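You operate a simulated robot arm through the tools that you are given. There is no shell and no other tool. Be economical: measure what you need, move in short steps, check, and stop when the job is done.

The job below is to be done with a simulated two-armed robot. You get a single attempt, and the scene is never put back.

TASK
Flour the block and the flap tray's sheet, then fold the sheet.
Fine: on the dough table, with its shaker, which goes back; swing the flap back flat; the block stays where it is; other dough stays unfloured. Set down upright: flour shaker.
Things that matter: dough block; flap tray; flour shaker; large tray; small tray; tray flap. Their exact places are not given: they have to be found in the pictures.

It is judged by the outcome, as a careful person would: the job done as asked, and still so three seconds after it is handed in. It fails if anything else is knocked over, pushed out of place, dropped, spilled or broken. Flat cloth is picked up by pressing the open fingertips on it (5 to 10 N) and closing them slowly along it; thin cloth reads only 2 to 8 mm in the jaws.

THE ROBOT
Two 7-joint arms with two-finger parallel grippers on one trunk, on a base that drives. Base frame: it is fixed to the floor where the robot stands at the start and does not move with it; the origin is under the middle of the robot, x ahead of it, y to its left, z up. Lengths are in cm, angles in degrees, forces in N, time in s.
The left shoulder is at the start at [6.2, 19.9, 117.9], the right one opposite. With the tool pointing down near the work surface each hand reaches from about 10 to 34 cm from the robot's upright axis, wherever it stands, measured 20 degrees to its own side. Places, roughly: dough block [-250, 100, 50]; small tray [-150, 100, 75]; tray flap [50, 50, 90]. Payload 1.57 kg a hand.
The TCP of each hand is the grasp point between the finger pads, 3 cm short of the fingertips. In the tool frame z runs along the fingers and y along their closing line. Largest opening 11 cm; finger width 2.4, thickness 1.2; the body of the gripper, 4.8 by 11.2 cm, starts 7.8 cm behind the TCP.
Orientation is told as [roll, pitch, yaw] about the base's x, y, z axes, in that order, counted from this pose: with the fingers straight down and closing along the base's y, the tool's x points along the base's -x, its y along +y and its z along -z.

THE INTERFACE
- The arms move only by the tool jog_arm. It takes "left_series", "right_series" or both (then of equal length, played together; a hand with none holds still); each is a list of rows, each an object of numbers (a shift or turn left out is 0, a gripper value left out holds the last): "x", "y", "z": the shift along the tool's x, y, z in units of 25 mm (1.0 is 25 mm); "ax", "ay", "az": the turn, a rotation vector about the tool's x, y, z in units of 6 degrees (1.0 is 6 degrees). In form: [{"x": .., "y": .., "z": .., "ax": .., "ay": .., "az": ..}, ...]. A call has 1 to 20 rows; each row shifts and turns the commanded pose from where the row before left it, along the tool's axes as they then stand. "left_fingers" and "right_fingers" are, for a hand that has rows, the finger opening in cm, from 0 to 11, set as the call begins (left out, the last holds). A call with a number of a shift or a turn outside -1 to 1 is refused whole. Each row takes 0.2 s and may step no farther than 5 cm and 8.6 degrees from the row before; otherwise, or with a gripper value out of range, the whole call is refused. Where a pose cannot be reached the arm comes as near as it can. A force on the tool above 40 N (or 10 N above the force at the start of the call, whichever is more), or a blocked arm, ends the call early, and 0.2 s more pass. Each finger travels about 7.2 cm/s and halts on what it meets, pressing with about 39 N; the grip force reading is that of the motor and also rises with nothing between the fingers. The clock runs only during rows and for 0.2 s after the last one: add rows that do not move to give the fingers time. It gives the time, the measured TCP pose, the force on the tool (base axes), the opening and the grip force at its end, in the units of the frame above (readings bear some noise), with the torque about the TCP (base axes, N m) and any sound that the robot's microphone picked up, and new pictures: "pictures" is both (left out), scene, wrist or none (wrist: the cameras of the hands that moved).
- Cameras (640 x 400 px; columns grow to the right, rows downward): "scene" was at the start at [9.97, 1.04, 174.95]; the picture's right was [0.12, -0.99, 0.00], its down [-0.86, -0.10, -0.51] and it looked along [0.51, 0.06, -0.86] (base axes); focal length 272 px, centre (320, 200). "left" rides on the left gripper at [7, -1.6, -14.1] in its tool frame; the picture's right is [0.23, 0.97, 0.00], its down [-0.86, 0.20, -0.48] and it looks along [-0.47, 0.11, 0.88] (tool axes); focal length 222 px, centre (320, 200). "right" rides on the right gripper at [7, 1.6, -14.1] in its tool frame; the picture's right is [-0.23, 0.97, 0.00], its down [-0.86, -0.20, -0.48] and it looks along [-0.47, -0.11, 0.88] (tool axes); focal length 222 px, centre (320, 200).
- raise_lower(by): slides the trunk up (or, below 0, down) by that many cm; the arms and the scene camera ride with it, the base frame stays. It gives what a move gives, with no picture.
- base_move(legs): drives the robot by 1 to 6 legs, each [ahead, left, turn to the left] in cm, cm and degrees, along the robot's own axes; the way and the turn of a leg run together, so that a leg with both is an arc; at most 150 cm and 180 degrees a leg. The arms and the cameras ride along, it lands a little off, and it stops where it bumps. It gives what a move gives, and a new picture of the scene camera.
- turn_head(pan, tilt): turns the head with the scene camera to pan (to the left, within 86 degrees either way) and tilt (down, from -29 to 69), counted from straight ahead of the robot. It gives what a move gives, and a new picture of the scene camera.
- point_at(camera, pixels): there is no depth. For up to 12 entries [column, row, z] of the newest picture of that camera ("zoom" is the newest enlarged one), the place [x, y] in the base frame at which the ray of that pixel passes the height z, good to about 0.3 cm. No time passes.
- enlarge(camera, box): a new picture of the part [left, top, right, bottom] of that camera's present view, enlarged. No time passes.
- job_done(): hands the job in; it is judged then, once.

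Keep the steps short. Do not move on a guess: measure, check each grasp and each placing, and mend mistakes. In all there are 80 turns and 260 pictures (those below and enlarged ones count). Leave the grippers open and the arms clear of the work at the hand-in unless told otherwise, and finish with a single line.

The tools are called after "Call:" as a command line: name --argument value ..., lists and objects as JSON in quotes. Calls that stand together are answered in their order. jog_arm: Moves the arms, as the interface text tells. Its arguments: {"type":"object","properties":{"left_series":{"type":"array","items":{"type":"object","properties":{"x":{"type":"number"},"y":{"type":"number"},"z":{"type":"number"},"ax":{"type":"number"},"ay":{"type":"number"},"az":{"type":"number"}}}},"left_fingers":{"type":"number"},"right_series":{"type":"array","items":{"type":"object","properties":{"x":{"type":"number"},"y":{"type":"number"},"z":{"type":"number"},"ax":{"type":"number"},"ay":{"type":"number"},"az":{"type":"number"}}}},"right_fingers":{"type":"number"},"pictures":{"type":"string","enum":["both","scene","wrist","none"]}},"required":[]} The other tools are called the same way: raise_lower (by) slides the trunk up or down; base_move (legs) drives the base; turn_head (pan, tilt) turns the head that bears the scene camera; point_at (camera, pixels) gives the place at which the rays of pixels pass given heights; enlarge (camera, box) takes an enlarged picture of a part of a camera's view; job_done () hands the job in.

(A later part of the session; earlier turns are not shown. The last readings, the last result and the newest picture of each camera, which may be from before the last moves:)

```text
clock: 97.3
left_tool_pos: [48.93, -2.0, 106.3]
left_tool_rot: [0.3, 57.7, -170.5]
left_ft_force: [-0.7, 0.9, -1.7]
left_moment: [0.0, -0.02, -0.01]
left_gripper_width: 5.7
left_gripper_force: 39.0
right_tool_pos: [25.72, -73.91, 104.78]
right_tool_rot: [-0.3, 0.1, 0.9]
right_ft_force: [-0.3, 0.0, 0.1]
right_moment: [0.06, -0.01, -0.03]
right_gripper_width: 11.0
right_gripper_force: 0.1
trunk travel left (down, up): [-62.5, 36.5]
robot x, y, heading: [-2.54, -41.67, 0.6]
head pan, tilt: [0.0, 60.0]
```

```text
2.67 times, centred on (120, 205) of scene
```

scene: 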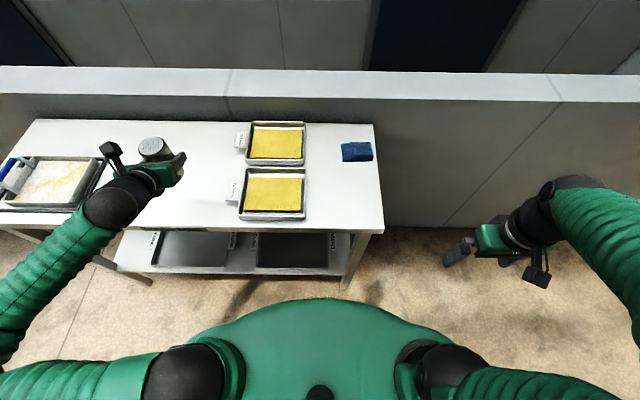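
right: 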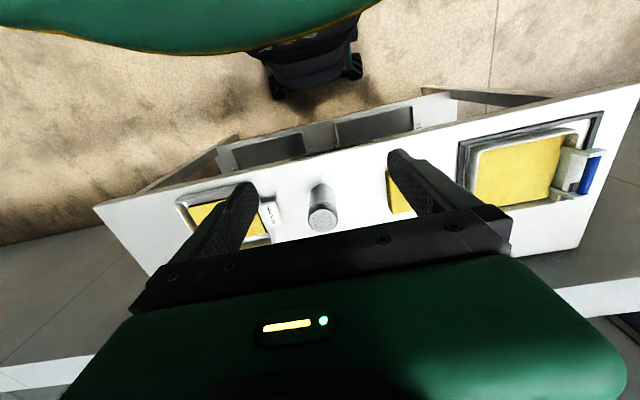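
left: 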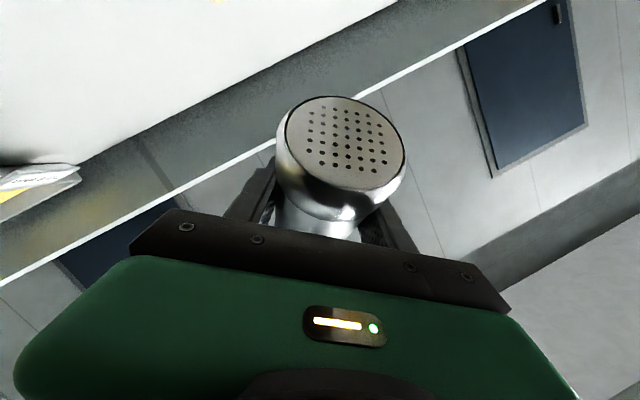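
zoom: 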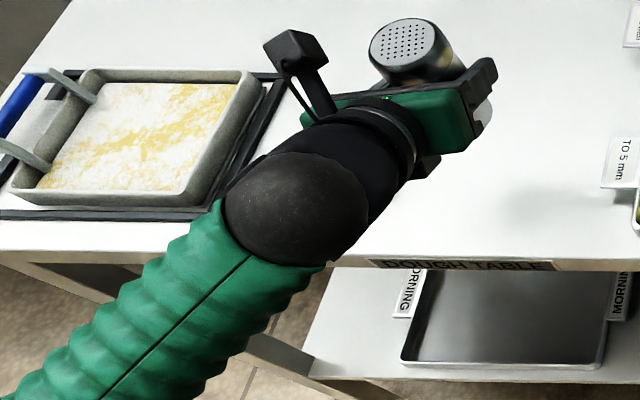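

The shaker is upright at [48.9, -2.0, 106.3]. I shift 1.1 cm to the original spot and lower with the trunk.

Call:
jog_arm --left_series '[{"y": 0.44}, {}]' --pictures "none"

Call:
raise_lower --by -11

Call:
jog_arm --left_series '[{}]' --pictures "both"

```text
clock: 97.9
left_tool_pos: [49.05, -3.29, 106.45]
left_tool_rot: [0.1, 57.8, -170.7]
left_ft_force: [0.7, 0.9, -2.4]
left_moment: [0.0, -0.02, -0.01]
left_gripper_width: 5.7
left_gripper_force: 39.2
right_tool_pos: [25.5, -74.06, 104.6]
right_tool_rot: [-0.2, 0.0, 1.0]
right_ft_force: [-0.2, 0.1, 0.9]
right_moment: [-0.03, 0.01, 0.01]
right_gripper_width: 11.0
right_gripper_force: 0.0
trunk travel left (down, up): [-62.5, 36.5]
robot x, y, heading: [-2.62, -41.35, 0.6]
head pan, tilt: [0.0, 60.0]
```

```text
clock: 99.3
left_tool_pos: [48.88, -3.84, 95.58]
left_tool_rot: [-0.4, 57.8, -171.1]
left_ft_force: [-0.1, -0.7, -1.0]
left_moment: [0.01, -0.03, 0.01]
left_gripper_width: 5.7
left_gripper_force: 38.6
right_tool_pos: [25.53, -74.68, 93.5]
right_tool_rot: [0.1, -0.2, 1.0]
right_ft_force: [0.1, 0.2, 1.1]
right_moment: [-0.04, 0.01, 0.02]
right_gripper_width: 11.0
right_gripper_force: 0.1
trunk travel left (down, up): [-51.5, 47.5]
robot x, y, heading: [-2.05, -41.67, 0.6]
head pan, tilt: [0.0, 60.0]
```

```text
clock: 99.7
left_tool_pos: [49.03, -3.66, 95.72]
left_tool_rot: [-0.3, 57.8, -171.1]
left_ft_force: [-0.2, -0.2, -2.3]
left_moment: [-0.01, -0.05, 0.02]
left_gripper_width: 5.73
left_gripper_force: 38.9
right_tool_pos: [25.46, -74.54, 93.37]
right_tool_rot: [0.1, -0.1, 0.9]
right_ft_force: [-0.6, -0.1, 0.5]
right_moment: [0.0, -0.01, 0.03]
right_gripper_width: 11.0
right_gripper_force: 0.1
trunk travel left (down, up): [-51.5, 47.5]
robot x, y, heading: [-2.51, -41.88, 0.9]
head pan, tilt: [0.0, 60.0]
```

scene: 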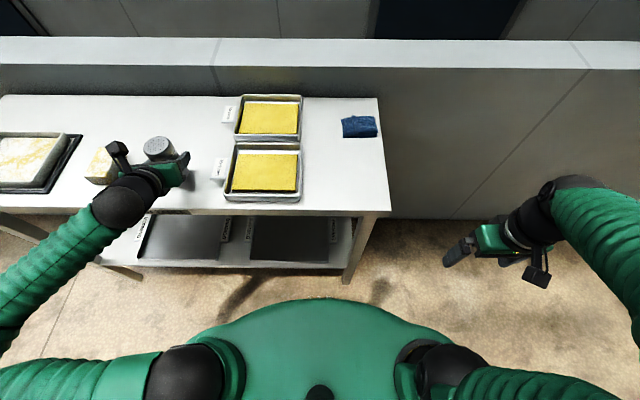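
left: 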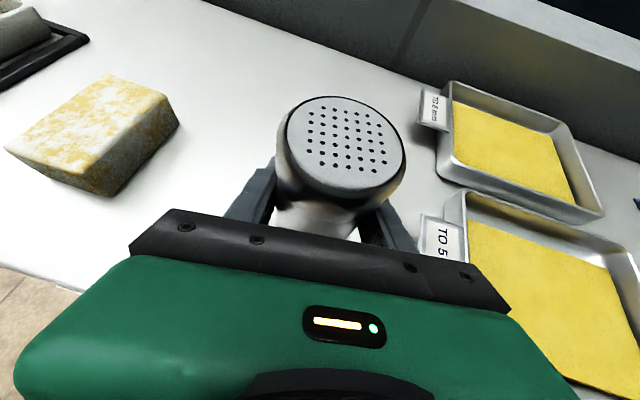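

About 1.3 cm remains. I lower straight down in small rows, watching the force.

Call:
jog_arm --left_series '[{"x": -0.15, "z": 0.09, "y": -0.2}, {"x": -0.12, "z": 0.075}, {"x": -0.1, "z": 0.06}, {"x": -0.07, "z": 0.045}, {}]' --pictures "wrist"

```text
clock: 100.9
left_tool_pos: [48.75, -3.31, 94.41]
left_tool_rot: [-0.5, 58.0, -171.2]
left_ft_force: [1.9, 0.5, 4.3]
left_moment: [-0.19, 0.02, 0.01]
left_gripper_width: 5.7
left_gripper_force: 39.2
right_tool_pos: [25.48, -74.58, 93.56]
right_tool_rot: [0.0, -0.2, 0.9]
right_ft_force: [0.5, -1.0, -0.5]
right_moment: [0.02, 0.01, -0.01]
right_gripper_width: 10.98
right_gripper_force: 0.1
trunk travel left (down, up): [-51.5, 47.5]
robot x, y, heading: [-2.46, -41.78, 0.7]
head pan, tilt: [0.0, 60.0]
```

left: 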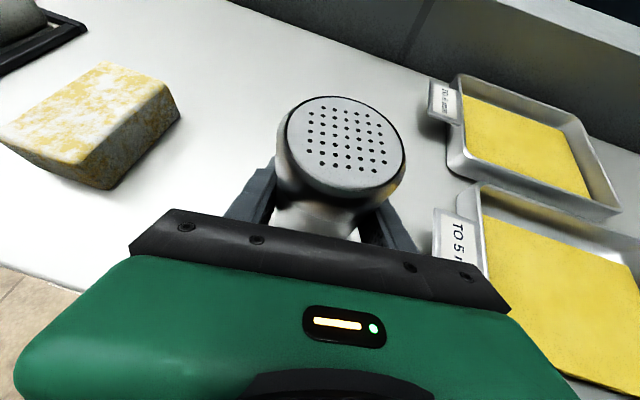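

Force is now upward 4 N: the shaker stands on the table at its old spot. I open the fingers fully, then back off along them.

Call:
jog_arm --left_series '[{}, {}, {}, {}, {}, {}]' --left_fingers 11 --pictures "wrist"

Call:
jog_arm --left_series '[{"z": -0.8}, {"z": -0.8}, {"z": -0.8}, {"z": -0.8}, {}]' --pictures "wrist"

```text
clock: 102.3
left_tool_pos: [48.71, -3.31, 94.38]
left_tool_rot: [-0.4, 57.8, -171.1]
left_ft_force: [0.0, -0.6, -0.2]
left_moment: [0.0, -0.02, -0.02]
left_gripper_width: 10.98
left_gripper_force: 0.0
right_tool_pos: [25.49, -74.63, 93.44]
right_tool_rot: [0.1, -0.1, 0.9]
right_ft_force: [0.4, 0.3, -0.9]
right_moment: [0.01, 0.02, 0.0]
right_gripper_width: 11.01
right_gripper_force: 0.1
trunk travel left (down, up): [-51.5, 47.5]
robot x, y, heading: [-2.5, -41.68, 0.9]
head pan, tilt: [0.0, 60.0]
```

left: 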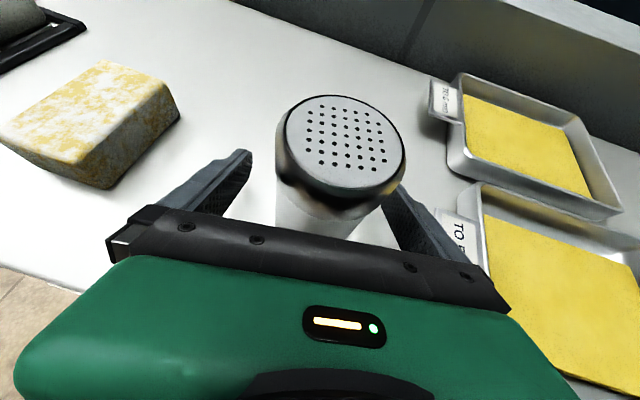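

```text
clock: 103.5
left_tool_pos: [42.26, -4.48, 98.65]
left_tool_rot: [-0.5, 57.9, -171.1]
left_ft_force: [0.8, -0.3, 0.3]
left_moment: [0.03, 0.01, 0.01]
left_gripper_width: 11.01
left_gripper_force: 0.2
right_tool_pos: [25.44, -74.68, 93.6]
right_tool_rot: [0.1, -0.1, 0.9]
right_ft_force: [-0.8, 0.0, 0.2]
right_moment: [-0.01, 0.02, 0.01]
right_gripper_width: 10.99
right_gripper_force: 0.0
trunk travel left (down, up): [-51.5, 47.5]
robot x, y, heading: [-2.65, -41.53, 0.7]
head pan, tilt: [0.0, 60.0]
```

left: 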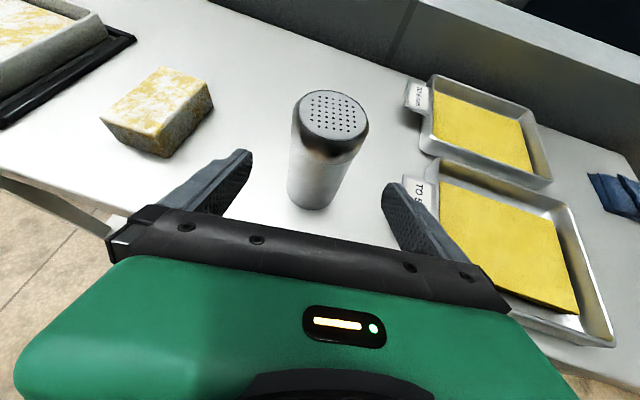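

The shaker stands upright and free. I drive back, raise the trunk, then roll the hand back to the normal pose.

Call:
base_move --legs '[[-12, 0, 0]]'

Call:
raise_lower --by 25

Call:
jog_arm --left_series '[{"z": 1}, {"z": 1}, {"y": -1, "az": -1}, {"az": -1}, {"az": -1}, {"az": -1}, {"az": -1}, {"az": -1}, {"az": -1}, {"az": -1}, {"az": -1}, {"az": -1}, {"az": -1}, {"az": -1}, {"az": -1}, {"az": -1}, {"az": -1}, {"az": -1}, {"az": -1}, {"az": -1}]' --pictures "none"

```text
clock: 104.7
left_tool_pos: [29.96, -4.65, 98.77]
left_tool_rot: [-0.5, 57.9, -171.1]
left_ft_force: [-0.2, 0.8, 0.5]
left_moment: [-0.02, 0.02, -0.02]
left_gripper_width: 11.02
left_gripper_force: 0.1
right_tool_pos: [13.15, -74.81, 93.41]
right_tool_rot: [0.1, -0.2, 0.9]
right_ft_force: [-0.5, -0.2, -0.6]
right_moment: [0.01, -0.01, 0.0]
right_gripper_width: 11.03
right_gripper_force: 0.0
trunk travel left (down, up): [-51.5, 47.5]
robot x, y, heading: [-14.75, -41.66, 0.8]
head pan, tilt: [0.0, 60.0]
```

scene: 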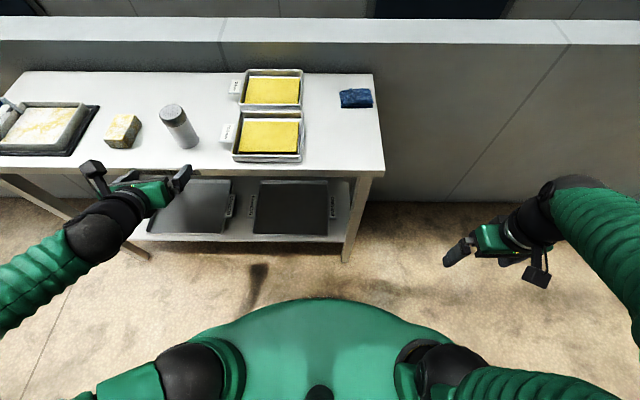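

```text
clock: 107.3
left_tool_pos: [30.14, -4.67, 123.84]
left_tool_rot: [-0.5, 57.9, -171.1]
left_ft_force: [0.2, 0.1, 0.2]
left_moment: [-0.02, 0.02, 0.02]
left_gripper_width: 11.03
left_gripper_force: 0.1
right_tool_pos: [13.18, -74.76, 118.48]
right_tool_rot: [0.1, -0.2, 0.8]
right_ft_force: [0.3, -0.1, -0.4]
right_moment: [-0.01, 0.02, -0.03]
right_gripper_width: 11.03
right_gripper_force: 0.1
trunk travel left (down, up): [-76.5, 22.5]
robot x, y, heading: [-14.83, -41.83, 0.8]
head pan, tilt: [0.0, 60.0]
```

```text
clock: 111.5
left_tool_pos: [33.71, -1.56, 121.03]
left_tool_rot: [56.6, -15.0, -70.8]
left_ft_force: [-1.1, -0.4, -0.2]
left_moment: [0.0, -0.01, -0.01]
left_gripper_width: 11.0
left_gripper_force: 0.1
right_tool_pos: [13.3, -74.8, 118.48]
right_tool_rot: [0.2, -0.1, 0.8]
right_ft_force: [0.4, -0.4, -0.3]
right_moment: [-0.03, 0.0, 0.0]
right_gripper_width: 10.98
right_gripper_force: 0.0
trunk travel left (down, up): [-76.5, 22.5]
robot x, y, heading: [-14.29, -41.66, 0.5]
head pan, tilt: [0.0, 60.0]
```

Rolling works. I roll the remaining 72° and then tip the fingers down.

Call:
jog_arm --left_series '[{"az": -1}, {"az": -1}, {"az": -1}, {"az": -1}, {"az": -1}, {"az": -1}, {"az": -1}, {"az": -1}, {"az": -1}, {"az": -1}, {"az": -1}, {"az": -1}, {}]' --pictures "none"

Call:
jog_arm --left_series '[{"ay": 1}, {"ay": 1}, {"ay": 1}, {"ay": 1}, {"ay": 1}, {"ay": 1}, {"ay": 1}, {"ay": 1}, {"ay": 1}, {"az": 0.8}, {"az": 0.8}, {}]' --pictures "scene"

```text
clock: 114.3
left_tool_pos: [33.81, -1.49, 121.07]
left_tool_rot: [0.3, -58.0, 9.1]
left_ft_force: [0.3, 0.0, 0.4]
left_moment: [-0.01, 0.01, 0.01]
left_gripper_width: 10.99
left_gripper_force: 0.0
right_tool_pos: [13.2, -74.84, 118.53]
right_tool_rot: [0.2, -0.1, 0.8]
right_ft_force: [-0.2, 1.1, 0.0]
right_moment: [0.0, -0.01, -0.05]
right_gripper_width: 11.02
right_gripper_force: 0.1
trunk travel left (down, up): [-76.5, 22.5]
robot x, y, heading: [-14.68, -41.9, 0.7]
head pan, tilt: [0.0, 60.0]
```

```text
clock: 116.9
left_tool_pos: [33.87, -1.55, 121.04]
left_tool_rot: [0.9, -3.8, -0.5]
left_ft_force: [-0.1, 0.6, 0.8]
left_moment: [-0.03, -0.01, 0.03]
left_gripper_width: 11.0
left_gripper_force: 0.0
right_tool_pos: [13.28, -74.86, 118.52]
right_tool_rot: [0.2, -0.1, 0.8]
right_ft_force: [-0.1, -0.5, -0.1]
right_moment: [0.04, 0.0, 0.0]
right_gripper_width: 11.02
right_gripper_force: 0.1
trunk travel left (down, up): [-76.5, 22.5]
robot x, y, heading: [-14.98, -41.85, 0.6]
head pan, tilt: [0.0, 60.0]
```

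scene: 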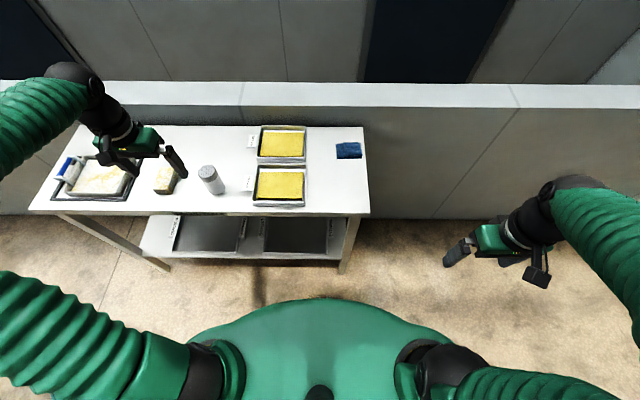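

I drive to the flap tray: ahead 18 and left 41, with the hand high over it, then lower the trunk a bit and look with the wrist camera.

Call:
base_move --legs '[[18, 41, 0]]'

Call:
raise_lower --by -10

Call:
jog_arm --left_series '[{"x": 0.6, "y": 0.5, "ay": 0.6}, {"x": 0.6, "y": 0.5}, {}]'

```text
clock: 119.6
left_tool_pos: [51.55, 38.92, 121.22]
left_tool_rot: [1.1, -3.9, -0.7]
left_ft_force: [-0.8, -0.5, 0.7]
left_moment: [0.03, 0.05, -0.01]
left_gripper_width: 10.98
left_gripper_force: 0.1
right_tool_pos: [30.65, -34.37, 118.38]
right_tool_rot: [0.3, 0.0, 0.5]
right_ft_force: [-0.6, 0.5, -0.1]
right_moment: [-0.04, -0.04, 0.0]
right_gripper_width: 11.01
right_gripper_force: 0.0
trunk travel left (down, up): [-76.5, 22.5]
robot x, y, heading: [2.82, -0.69, 0.3]
head pan, tilt: [0.0, 60.0]
```

scene: 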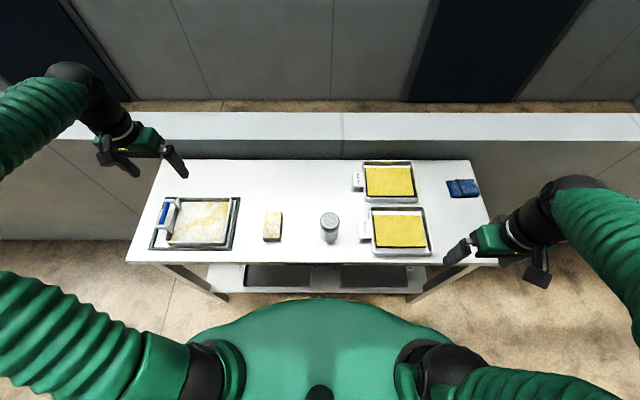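

```text
clock: 121.0
left_tool_pos: [51.55, 39.34, 111.07]
left_tool_rot: [0.9, -3.7, -0.7]
left_ft_force: [-0.1, -0.5, -0.2]
left_moment: [-0.03, -0.02, -0.03]
left_gripper_width: 10.99
left_gripper_force: 0.0
right_tool_pos: [30.67, -33.93, 108.49]
right_tool_rot: [0.1, 0.0, 0.5]
right_ft_force: [-0.1, 0.1, 1.1]
right_moment: [-0.01, -0.03, 0.03]
right_gripper_width: 11.01
right_gripper_force: 0.1
trunk travel left (down, up): [-66.5, 32.5]
robot x, y, heading: [2.7, -0.7, 0.3]
head pan, tilt: [0.0, 60.0]
```

```text
clock: 121.8
left_tool_pos: [48.59, 41.56, 111.05]
left_tool_rot: [0.9, -0.3, -0.7]
left_ft_force: [-0.7, -0.1, -0.2]
left_moment: [-0.03, 0.02, -0.01]
left_gripper_width: 11.03
left_gripper_force: 0.0
right_tool_pos: [30.58, -34.13, 108.49]
right_tool_rot: [0.1, 0.0, 0.4]
right_ft_force: [0.6, -0.2, -0.4]
right_moment: [-0.01, 0.03, 0.0]
right_gripper_width: 11.03
right_gripper_force: 0.1
trunk travel left (down, up): [-66.5, 32.5]
robot x, y, heading: [2.84, -0.61, 0.5]
head pan, tilt: [0.0, 60.0]
```

scene: 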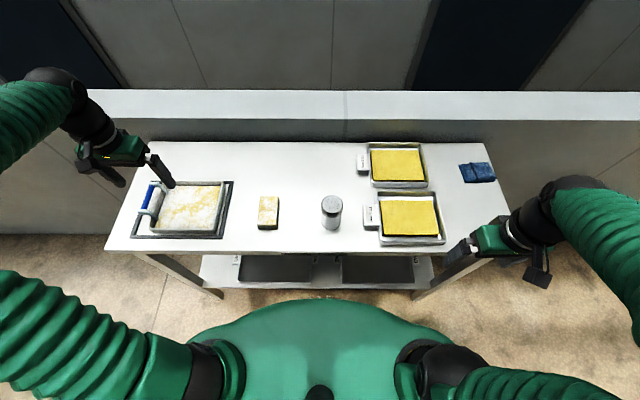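
left: 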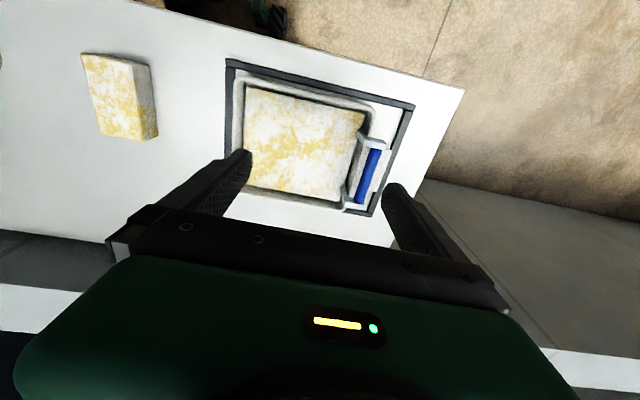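

I enlarge the bar in both views for an exact triangulation.

Call:
enlarge --camera "left" --box '[220, 50, 428, 180]'

Call:
enlarge --camera "left" --box '[300, 110, 428, 230]'

Call:
enlarge --camera "scene" --box '[120, 170, 240, 245]'

```text
3.08 times, centred on (324, 115) of left
```

zoom: 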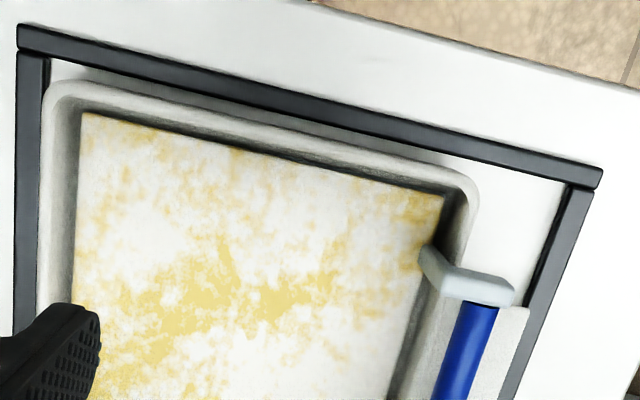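

```text
3.33 times, centred on (364, 170) of left
```

zoom: 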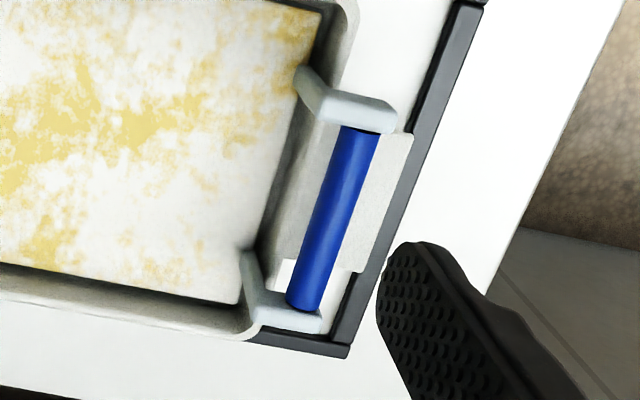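

```text
5.33 times, centred on (180, 208) of scene
```

zoom: 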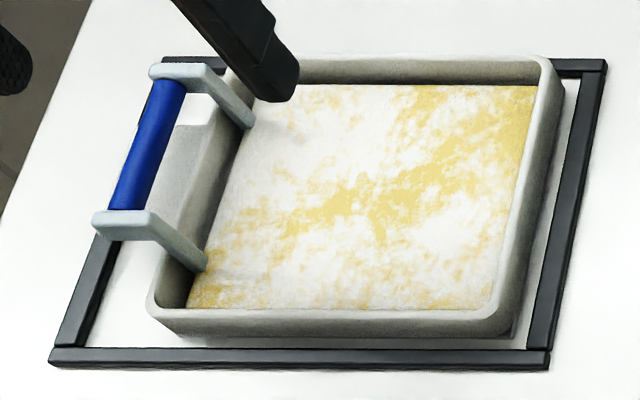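

Call:
point_at --camera "left" --pixels '[[376, 149, 92], [376, 149, 95], [376, 149, 98], [358.9, 201.5, 92], [358.9, 201.5, 95], [358.9, 201.5, 98]]'

Call:
point_at --camera "scene" --pixels '[[144, 209.5, 92], [144, 209.5, 95], [144, 209.5, 98], [151.5, 186, 92], [151.5, 186, 95], [151.5, 186, 98], [155, 222, 90], [214, 222, 90], [166, 188, 90], [219, 188, 90]]'

```text
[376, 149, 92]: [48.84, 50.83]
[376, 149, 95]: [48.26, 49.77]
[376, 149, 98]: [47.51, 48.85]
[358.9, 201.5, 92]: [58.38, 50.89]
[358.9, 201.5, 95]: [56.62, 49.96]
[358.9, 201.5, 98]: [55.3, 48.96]
```

```text
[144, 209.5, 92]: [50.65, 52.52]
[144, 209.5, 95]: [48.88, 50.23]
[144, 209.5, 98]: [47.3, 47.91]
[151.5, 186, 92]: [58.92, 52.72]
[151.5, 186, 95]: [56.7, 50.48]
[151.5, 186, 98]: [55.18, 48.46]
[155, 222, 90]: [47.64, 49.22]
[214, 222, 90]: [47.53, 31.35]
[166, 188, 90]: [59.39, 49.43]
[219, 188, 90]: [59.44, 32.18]
```

The bar: y≈49.5, z≈96.3, x 48.2–56. I go over its middle [52, 49.5] and down to z≈101 first.

Call:
jog_arm --left_series '[{"x": -0.7, "y": 0.8}, {"x": -0.7, "y": 0.8}, {"y": 0.8}, {"y": 0.8}, {"z": 1}, {"z": 1}, {"z": 1}, {"z": 1}, {}]'

Call:
enlarge --camera "scene" --box '[100, 140, 260, 240]'

```text
clock: 123.8
left_tool_pos: [52.21, 49.86, 101.21]
left_tool_rot: [0.9, -0.2, -0.8]
left_ft_force: [0.0, -0.3, 0.0]
left_moment: [0.06, 0.0, 0.0]
left_gripper_width: 11.0
left_gripper_force: 0.2
right_tool_pos: [30.64, -34.03, 108.51]
right_tool_rot: [0.1, -0.1, 0.5]
right_ft_force: [0.2, -0.4, -0.5]
right_moment: [0.03, -0.05, -0.01]
right_gripper_width: 11.0
right_gripper_force: 0.0
trunk travel left (down, up): [-66.5, 32.5]
robot x, y, heading: [2.84, -0.42, 0.7]
head pan, tilt: [0.0, 60.0]
```

scene: 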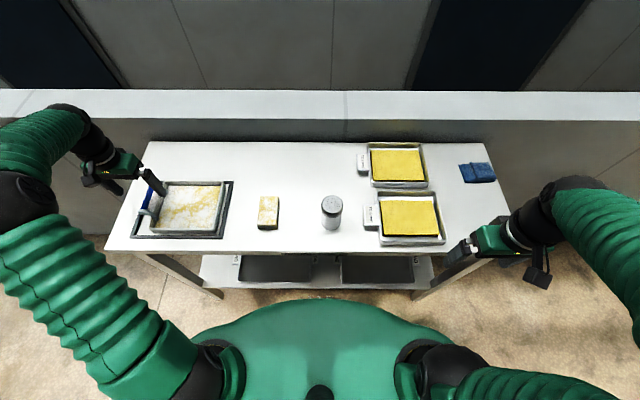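
left: 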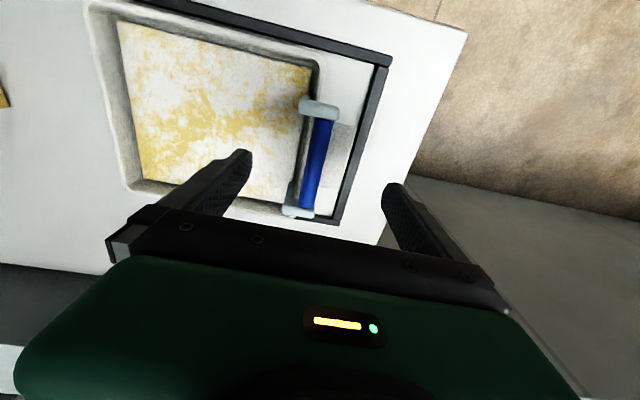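

```text
4.00 times, centred on (180, 190) of scene
```

zoom: 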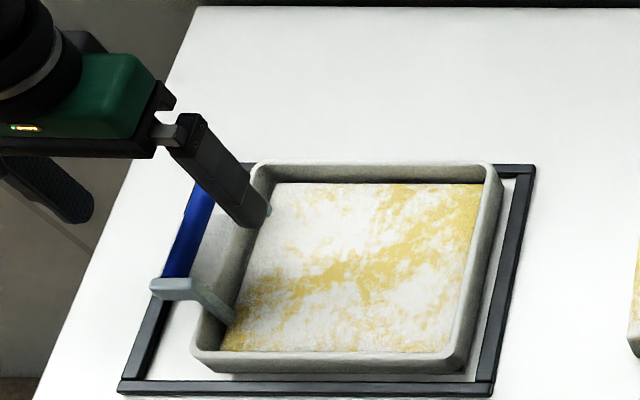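

Call:
point_at --camera "left" --pixels '[[323, 121, 96], [308, 207, 96], [308, 207, 94], [323, 121, 94], [313, 65, 92.5], [130, 190, 92.5]]'

Call:
jog_arm --left_series '[{"z": 0.7}, {"z": 0.6}, {}]' --pictures "wrist"

```text
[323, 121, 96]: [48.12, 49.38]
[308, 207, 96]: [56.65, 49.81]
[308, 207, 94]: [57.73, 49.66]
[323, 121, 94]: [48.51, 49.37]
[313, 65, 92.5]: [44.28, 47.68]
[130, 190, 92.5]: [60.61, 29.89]
```

```text
clock: 124.5
left_tool_pos: [52.19, 50.08, 97.85]
left_tool_rot: [0.9, -0.2, -0.7]
left_ft_force: [0.2, 0.3, -0.2]
left_moment: [0.03, 0.01, 0.02]
left_gripper_width: 11.0
left_gripper_force: 0.1
right_tool_pos: [30.65, -33.94, 108.47]
right_tool_rot: [0.1, 0.1, 0.5]
right_ft_force: [0.2, -0.7, 0.6]
right_moment: [0.01, 0.0, -0.02]
right_gripper_width: 10.97
right_gripper_force: 0.0
trunk travel left (down, up): [-66.5, 32.5]
robot x, y, heading: [3.18, -0.7, 0.2]
head pan, tilt: [0.0, 60.0]
```

left: 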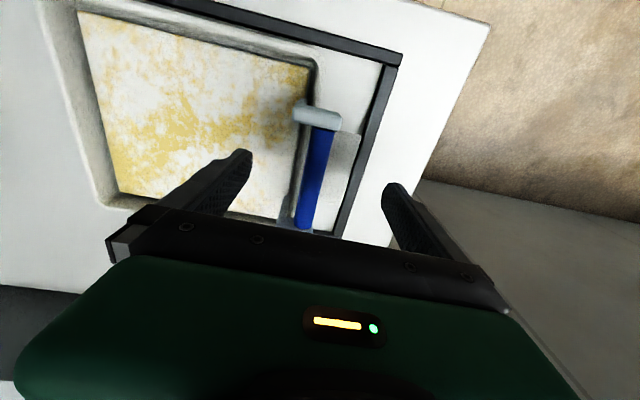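

Centre by -0.5 cm in y and close on the bar.

Call:
jog_arm --left_series '[{"y": -0.18}, {}, {}, {}, {}, {}, {}, {}]' --left_fingers 0.8

Call:
enlarge --camera "scene" --box '[100, 140, 260, 240]'

```text
clock: 126.3
left_tool_pos: [52.23, 49.38, 97.92]
left_tool_rot: [1.0, -0.2, -0.7]
left_ft_force: [-0.5, -5.6, -0.4]
left_moment: [-0.09, 0.21, 0.26]
left_gripper_width: 1.54
left_gripper_force: 31.3
right_tool_pos: [30.63, -34.15, 108.41]
right_tool_rot: [0.3, -0.1, 0.5]
right_ft_force: [-0.3, -0.4, -0.5]
right_moment: [0.0, 0.01, -0.03]
right_gripper_width: 11.0
right_gripper_force: 0.1
trunk travel left (down, up): [-66.5, 32.5]
robot x, y, heading: [3.08, -0.61, 0.2]
head pan, tilt: [0.0, 60.0]
```

scene: 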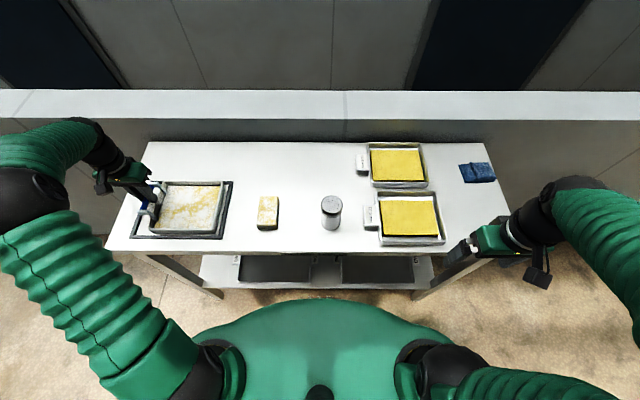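
left: 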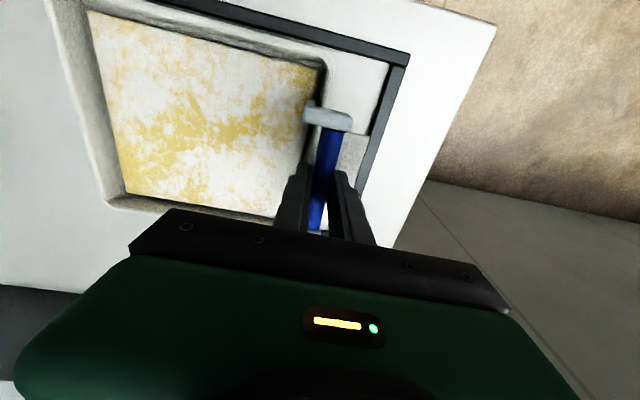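

```text
4.00 times, centred on (180, 190) of scene
```

zoom: 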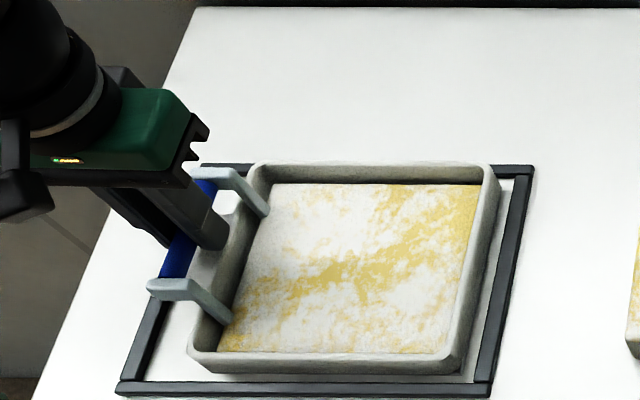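

The bar is held (1.54 cm). I start to swing it along an arc about a hinge near [y 39.6, z 90.3]; first 20° and check forces.

Call:
jog_arm --left_series '[{"y": -0.254, "z": -0.322, "ax": -0.25}, {"y": -0.254, "z": -0.322, "ax": -0.25}, {"y": -0.291, "z": -0.292, "ax": -0.25}, {"y": -0.291, "z": -0.292, "ax": -0.25}, {}]'

Call:
enlarge --camera "scene" --box '[100, 140, 260, 240]'

```text
clock: 127.5
left_tool_pos: [52.26, 46.96, 100.87]
left_tool_rot: [7.2, -0.5, -0.6]
left_ft_force: [6.4, 9.4, 10.4]
left_moment: [0.18, -0.03, 0.22]
left_gripper_width: 1.53
left_gripper_force: 30.5
right_tool_pos: [30.66, -33.78, 108.59]
right_tool_rot: [0.1, -0.1, 0.5]
right_ft_force: [0.2, 0.9, 0.1]
right_moment: [-0.04, -0.02, 0.01]
right_gripper_width: 11.01
right_gripper_force: 0.1
trunk travel left (down, up): [-66.5, 32.5]
robot x, y, heading: [3.15, -0.61, 0.4]
head pan, tilt: [0.0, 60.0]
```

scene: 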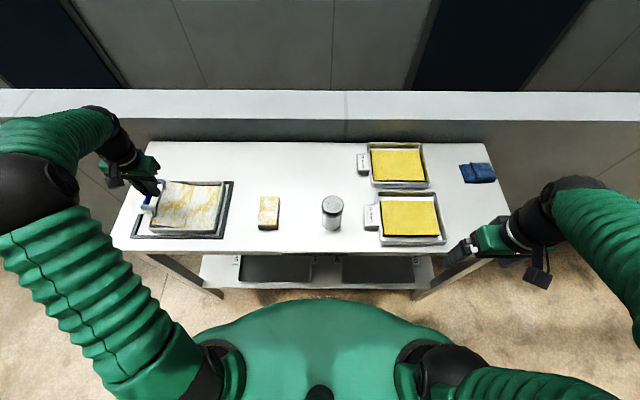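
left: 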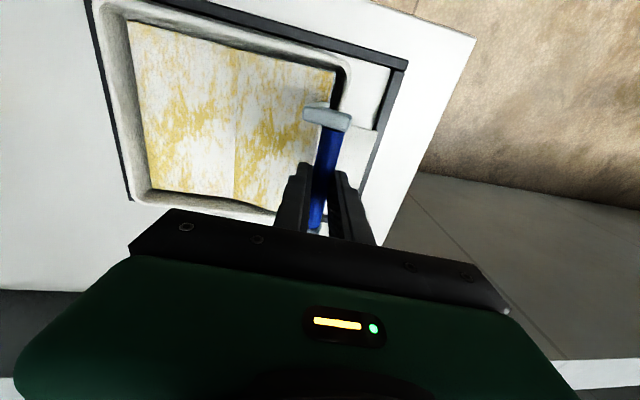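

```text
4.00 times, centred on (180, 190) of scene
```

zoom: 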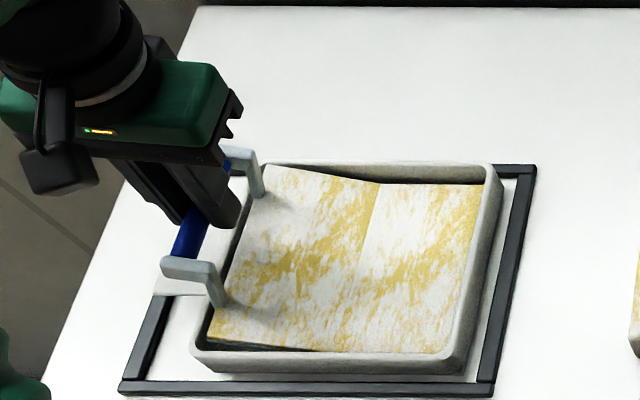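

The flap swings and the crease shows at about (191,215)–(195,186). The force (left and up) tells that the hinge is a bit different; I measure it.

Call:
point_at --camera "scene" --pixels '[[191, 218, 91], [195, 186, 91], [191, 218, 90], [195, 186, 90]]'

Call:
point_at --camera "left" --pixels '[[239, 120, 90], [235, 180, 90]]'

```text
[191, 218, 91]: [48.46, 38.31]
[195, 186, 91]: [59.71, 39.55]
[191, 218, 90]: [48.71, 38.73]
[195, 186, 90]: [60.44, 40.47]
```

```text
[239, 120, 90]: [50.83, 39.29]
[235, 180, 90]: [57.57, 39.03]
```

The crease is at y≈39.2, z≈91. I continue on the corrected arc to the upright position (about 43° more), in small rows.

Call:
jog_arm --left_series '[{"y": -0.213, "z": -0.248, "ax": -0.25}, {"y": -0.213, "z": -0.248, "ax": -0.25}, {"y": -0.213, "z": -0.248, "ax": -0.25}, {"y": -0.34, "z": -0.238, "ax": -0.25}, {"y": -0.34, "z": -0.238, "ax": -0.25}, {"y": -0.34, "z": -0.238, "ax": -0.25}, {"y": -0.378, "z": -0.174, "ax": -0.25}, {"y": -0.378, "z": -0.174, "ax": -0.25}, {"y": -0.378, "z": -0.174, "ax": -0.25}, {}]'

Call:
enlarge --camera "scene" --box '[100, 140, 260, 240]'

```text
clock: 129.8
left_tool_pos: [52.08, 38.71, 103.84]
left_tool_rot: [20.5, -0.2, -0.7]
left_ft_force: [2.6, 0.8, 1.9]
left_moment: [0.07, -0.04, 0.23]
left_gripper_width: 1.54
left_gripper_force: 31.1
right_tool_pos: [30.65, -34.05, 108.51]
right_tool_rot: [0.2, -0.2, 0.4]
right_ft_force: [0.5, 0.3, 0.0]
right_moment: [0.02, 0.0, -0.02]
right_gripper_width: 11.0
right_gripper_force: 0.2
trunk travel left (down, up): [-66.5, 32.5]
robot x, y, heading: [2.73, -0.68, 0.7]
head pan, tilt: [0.0, 60.0]
```

scene: 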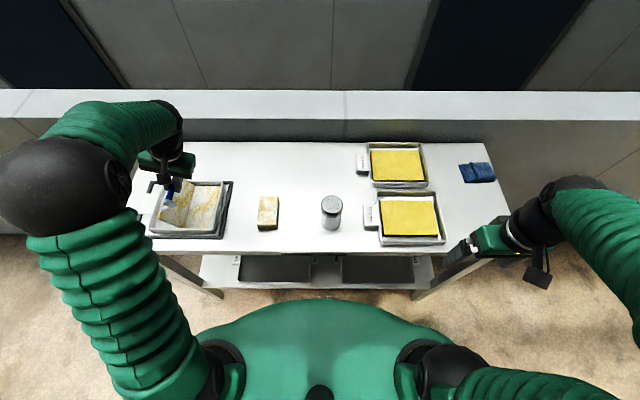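
left: 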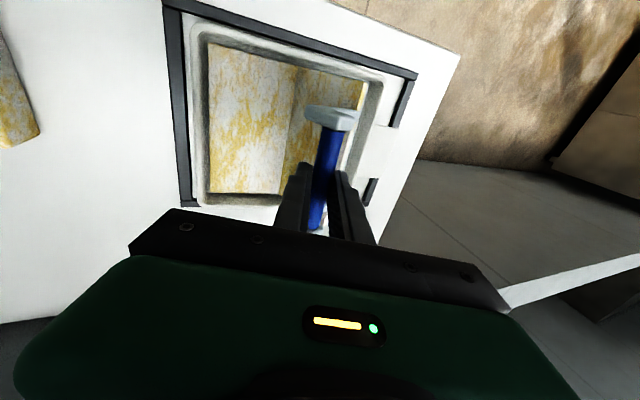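

```text
4.00 times, centred on (180, 190) of scene
```

zoom: 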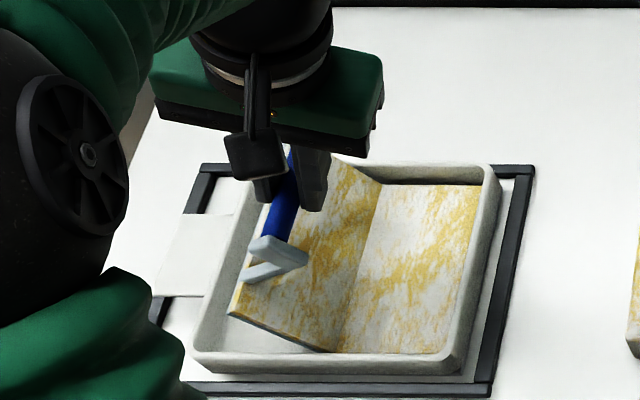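

Forces are low; the arc fits. I continue past upright (45° more).

Call:
jog_arm --left_series '[{"y": -0.403, "z": -0.107, "ax": -0.25}, {"y": -0.403, "z": -0.107, "ax": -0.25}, {"y": -0.403, "z": -0.107, "ax": -0.25}, {"y": -0.417, "z": -0.033, "ax": -0.25}, {"y": -0.417, "z": -0.033, "ax": -0.25}, {"y": -0.417, "z": -0.033, "ax": -0.25}, {"y": -0.415, "z": 0.04, "ax": -0.25}, {"y": -0.415, "z": 0.04, "ax": -0.25}, {"y": -0.415, "z": 0.04, "ax": -0.25}, {}]'

Call:
enlarge --camera "scene" --box '[100, 140, 260, 240]'

```text
clock: 131.9
left_tool_pos: [52.19, 30.17, 100.5]
left_tool_rot: [33.9, -0.1, -0.8]
left_ft_force: [2.7, 2.4, -1.0]
left_moment: [-0.01, -0.13, 0.06]
left_gripper_width: 1.52
left_gripper_force: 30.9
right_tool_pos: [30.75, -33.99, 108.43]
right_tool_rot: [0.1, -0.1, 0.5]
right_ft_force: [0.9, 0.0, 0.7]
right_moment: [-0.03, 0.0, -0.02]
right_gripper_width: 11.01
right_gripper_force: 0.1
trunk travel left (down, up): [-66.5, 32.5]
robot x, y, heading: [3.31, -0.43, 0.4]
head pan, tilt: [0.0, 60.0]
```

scene: 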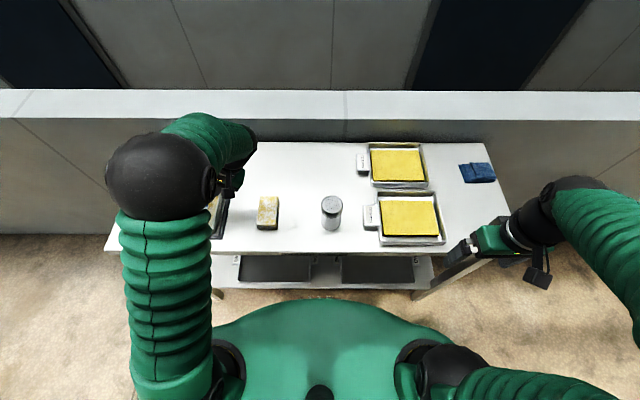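
left: 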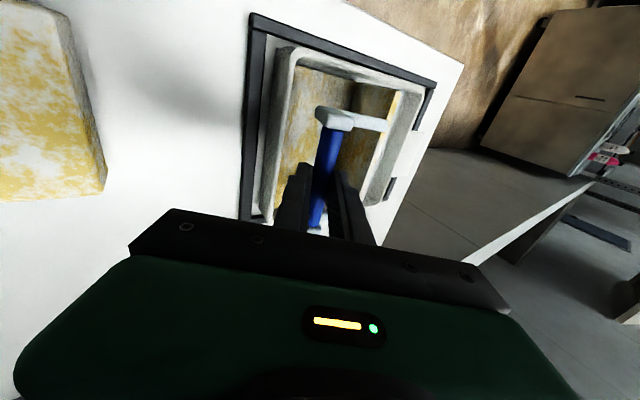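

```text
4.00 times, centred on (180, 190) of scene
```

zoom: 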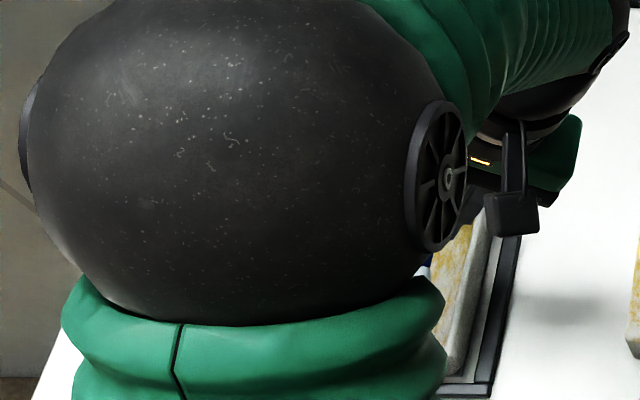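

Fine, forces low. I continue 15° + 15°, checking force.

Call:
jog_arm --left_series '[{"y": -0.4, "z": 0.113, "ax": -0.25}, {"y": -0.4, "z": 0.113, "ax": -0.25}, {"y": -0.4, "z": 0.113, "ax": -0.25}, {}]' --pictures "none"

Call:
jog_arm --left_series '[{"y": -0.376, "z": 0.181, "ax": -0.25}, {"y": -0.376, "z": 0.181, "ax": -0.25}, {}]' --pictures "wrist"

```text
clock: 132.9
left_tool_pos: [51.97, 28.3, 98.09]
left_tool_rot: [38.4, -0.1, -0.7]
left_ft_force: [4.5, 2.7, 0.6]
left_moment: [0.16, -0.11, 0.01]
left_gripper_width: 1.52
left_gripper_force: 31.2
right_tool_pos: [30.78, -34.04, 108.45]
right_tool_rot: [0.3, 0.0, 0.5]
right_ft_force: [0.6, 0.5, 0.1]
right_moment: [0.03, 0.04, 0.0]
right_gripper_width: 11.01
right_gripper_force: 0.1
trunk travel left (down, up): [-66.5, 32.5]
robot x, y, heading: [2.8, -0.99, 0.4]
head pan, tilt: [0.0, 60.0]
```

```text
clock: 133.8
left_tool_pos: [52.0, 27.18, 96.21]
left_tool_rot: [41.4, -0.2, -0.7]
left_ft_force: [4.9, 1.0, 0.0]
left_moment: [0.07, -0.13, -0.07]
left_gripper_width: 1.54
left_gripper_force: 30.8
right_tool_pos: [30.85, -34.15, 108.45]
right_tool_rot: [0.2, -0.1, 0.4]
right_ft_force: [0.2, 0.2, 0.2]
right_moment: [0.02, 0.03, 0.04]
right_gripper_width: 10.99
right_gripper_force: 0.0
trunk travel left (down, up): [-66.5, 32.5]
robot x, y, heading: [2.56, -0.63, 0.4]
head pan, tilt: [0.0, 60.0]
```

left: 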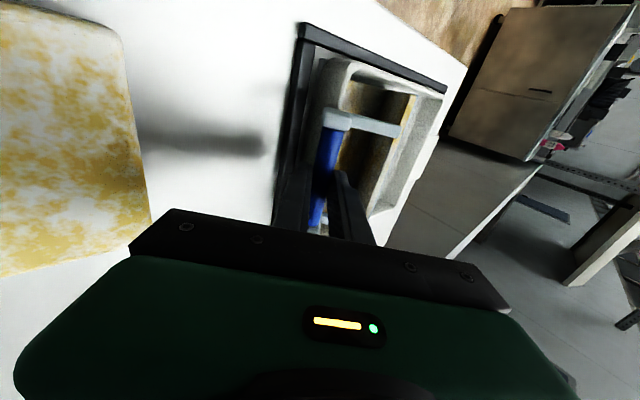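

About 132° so far and no contact. I go on a bit more in small rows; contact would show as force.

Call:
jog_arm --left_series '[{"y": -0.376, "z": 0.181, "ax": -0.25}, {"y": -0.238, "z": 0.157, "ax": -0.17}, {}]' --pictures "none"

Call:
jog_arm --left_series '[{"y": -0.238, "z": 0.157, "ax": -0.17}, {}]' --pictures "both"

Call:
enlarge --camera "left" --box '[260, 10, 470, 250]'

```text
clock: 134.6
left_tool_pos: [51.96, 26.87, 94.77]
left_tool_rot: [44.1, -0.2, -0.5]
left_ft_force: [1.2, 2.3, 2.8]
left_moment: [0.19, 0.35, 0.29]
left_gripper_width: 1.53
left_gripper_force: 31.3
right_tool_pos: [30.51, -34.04, 108.49]
right_tool_rot: [0.1, -0.1, 0.5]
right_ft_force: [0.1, -0.4, -0.7]
right_moment: [-0.01, 0.02, 0.0]
right_gripper_width: 11.01
right_gripper_force: 0.1
trunk travel left (down, up): [-66.5, 32.5]
robot x, y, heading: [3.15, -0.86, 0.4]
head pan, tilt: [0.0, 60.0]
```

```text
clock: 135.2
left_tool_pos: [51.99, 26.76, 94.54]
left_tool_rot: [45.6, -0.5, -0.7]
left_ft_force: [-5.1, -1.4, 14.3]
left_moment: [0.47, 0.32, -0.1]
left_gripper_width: 1.57
left_gripper_force: 31.4
right_tool_pos: [30.49, -34.34, 108.43]
right_tool_rot: [0.3, -0.1, 0.5]
right_ft_force: [0.2, -0.3, -0.2]
right_moment: [-0.01, 0.0, 0.01]
right_gripper_width: 11.0
right_gripper_force: 0.0
trunk travel left (down, up): [-66.5, 32.5]
robot x, y, heading: [2.61, -0.72, 0.7]
head pan, tilt: [0.0, 60.0]
stopped in row 2 (left hand): the force on the tool passed its limit at 42 N (the readings are from after the stop); the commanded pose is now the measured one
```

scene: 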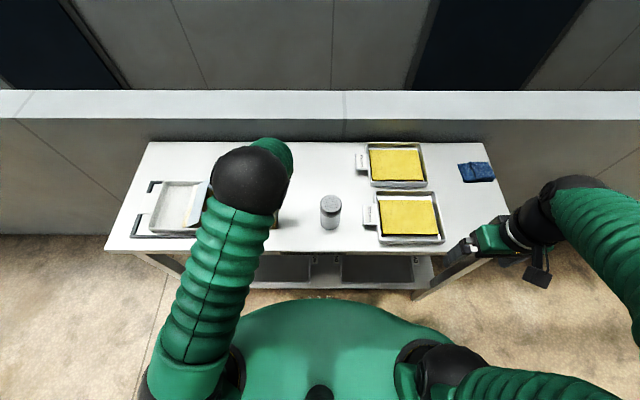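
left: 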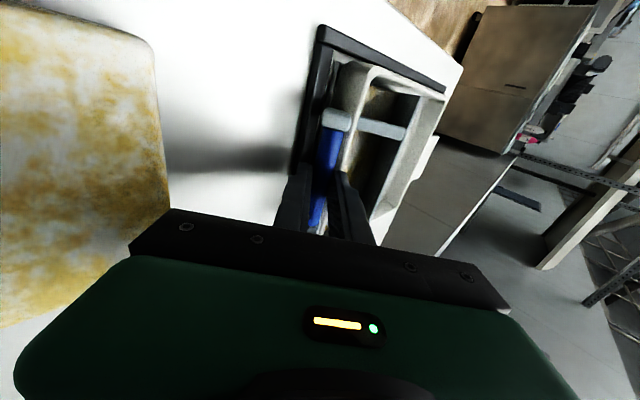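

```text
1.67 times, centred on (365, 130) of left
```

zoom: 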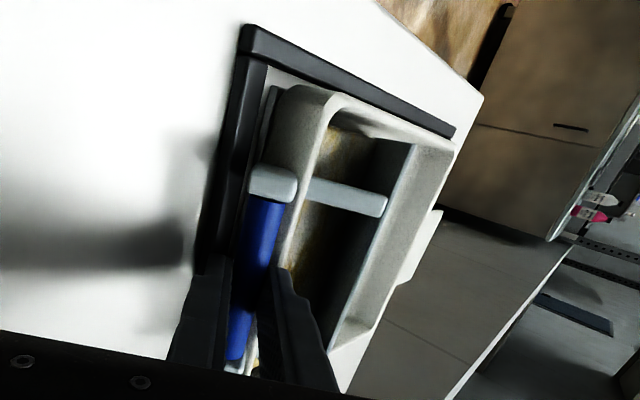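

The hand met the stop (≈140°, bar over the far rim). The sheet should be folded over. I swing back along the same arc, first 35°, and look whether the sheet stays behind.

Call:
jog_arm --left_series '[{"ax": 0.17}, {"y": 0.12, "z": -0.08, "ax": 0.17}, {"y": 0.238, "z": -0.157, "ax": 0.25}, {"y": 0.376, "z": -0.181, "ax": 0.25}, {"y": 0.376, "z": -0.181, "ax": 0.25}, {"y": 0.376, "z": -0.181, "ax": 0.25}, {"y": 0.4, "z": -0.113, "ax": 0.25}, {"y": 0.4, "z": -0.113, "ax": 0.25}, {"y": 0.4, "z": -0.113, "ax": 0.25}, {}]'

Call:
enlarge --camera "left" --box '[220, 0, 480, 250]'

```text
clock: 137.4
left_tool_pos: [52.21, 30.25, 100.55]
left_tool_rot: [32.9, -0.4, -0.7]
left_ft_force: [2.2, -3.0, 0.7]
left_moment: [-0.1, -0.23, -0.18]
left_gripper_width: 1.53
left_gripper_force: 31.1
right_tool_pos: [30.66, -34.3, 108.5]
right_tool_rot: [0.2, -0.1, 0.4]
right_ft_force: [0.1, 0.6, 0.6]
right_moment: [0.04, 0.0, -0.01]
right_gripper_width: 11.0
right_gripper_force: 0.1
trunk travel left (down, up): [-66.5, 32.5]
robot x, y, heading: [2.6, -0.62, 0.5]
head pan, tilt: [0.0, 60.0]
```

scene: 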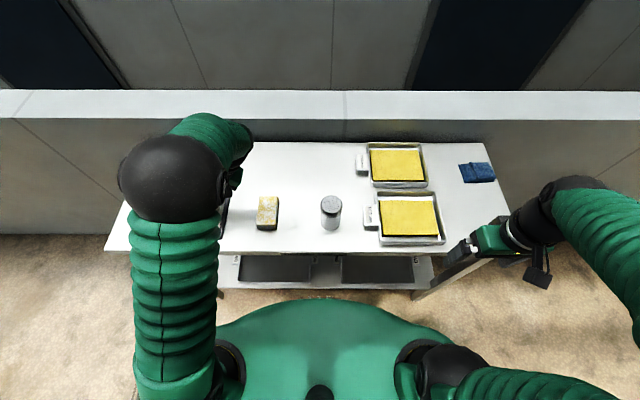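
left: 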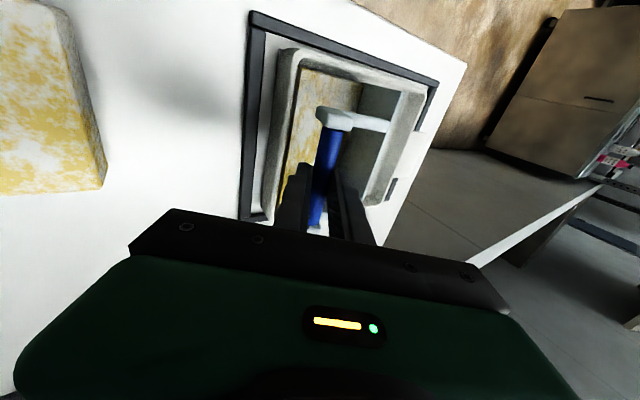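

```text
1.60 times, centred on (350, 125) of left
```

zoom: 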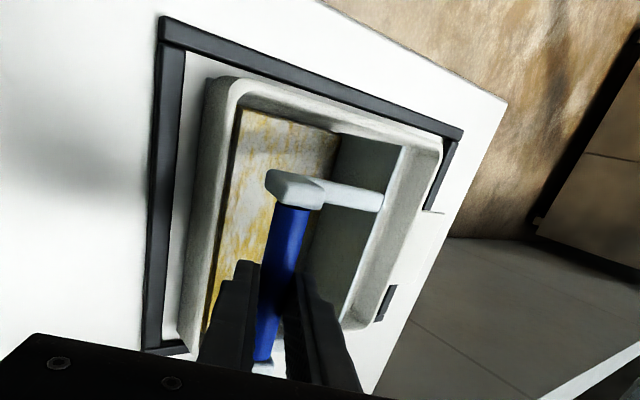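

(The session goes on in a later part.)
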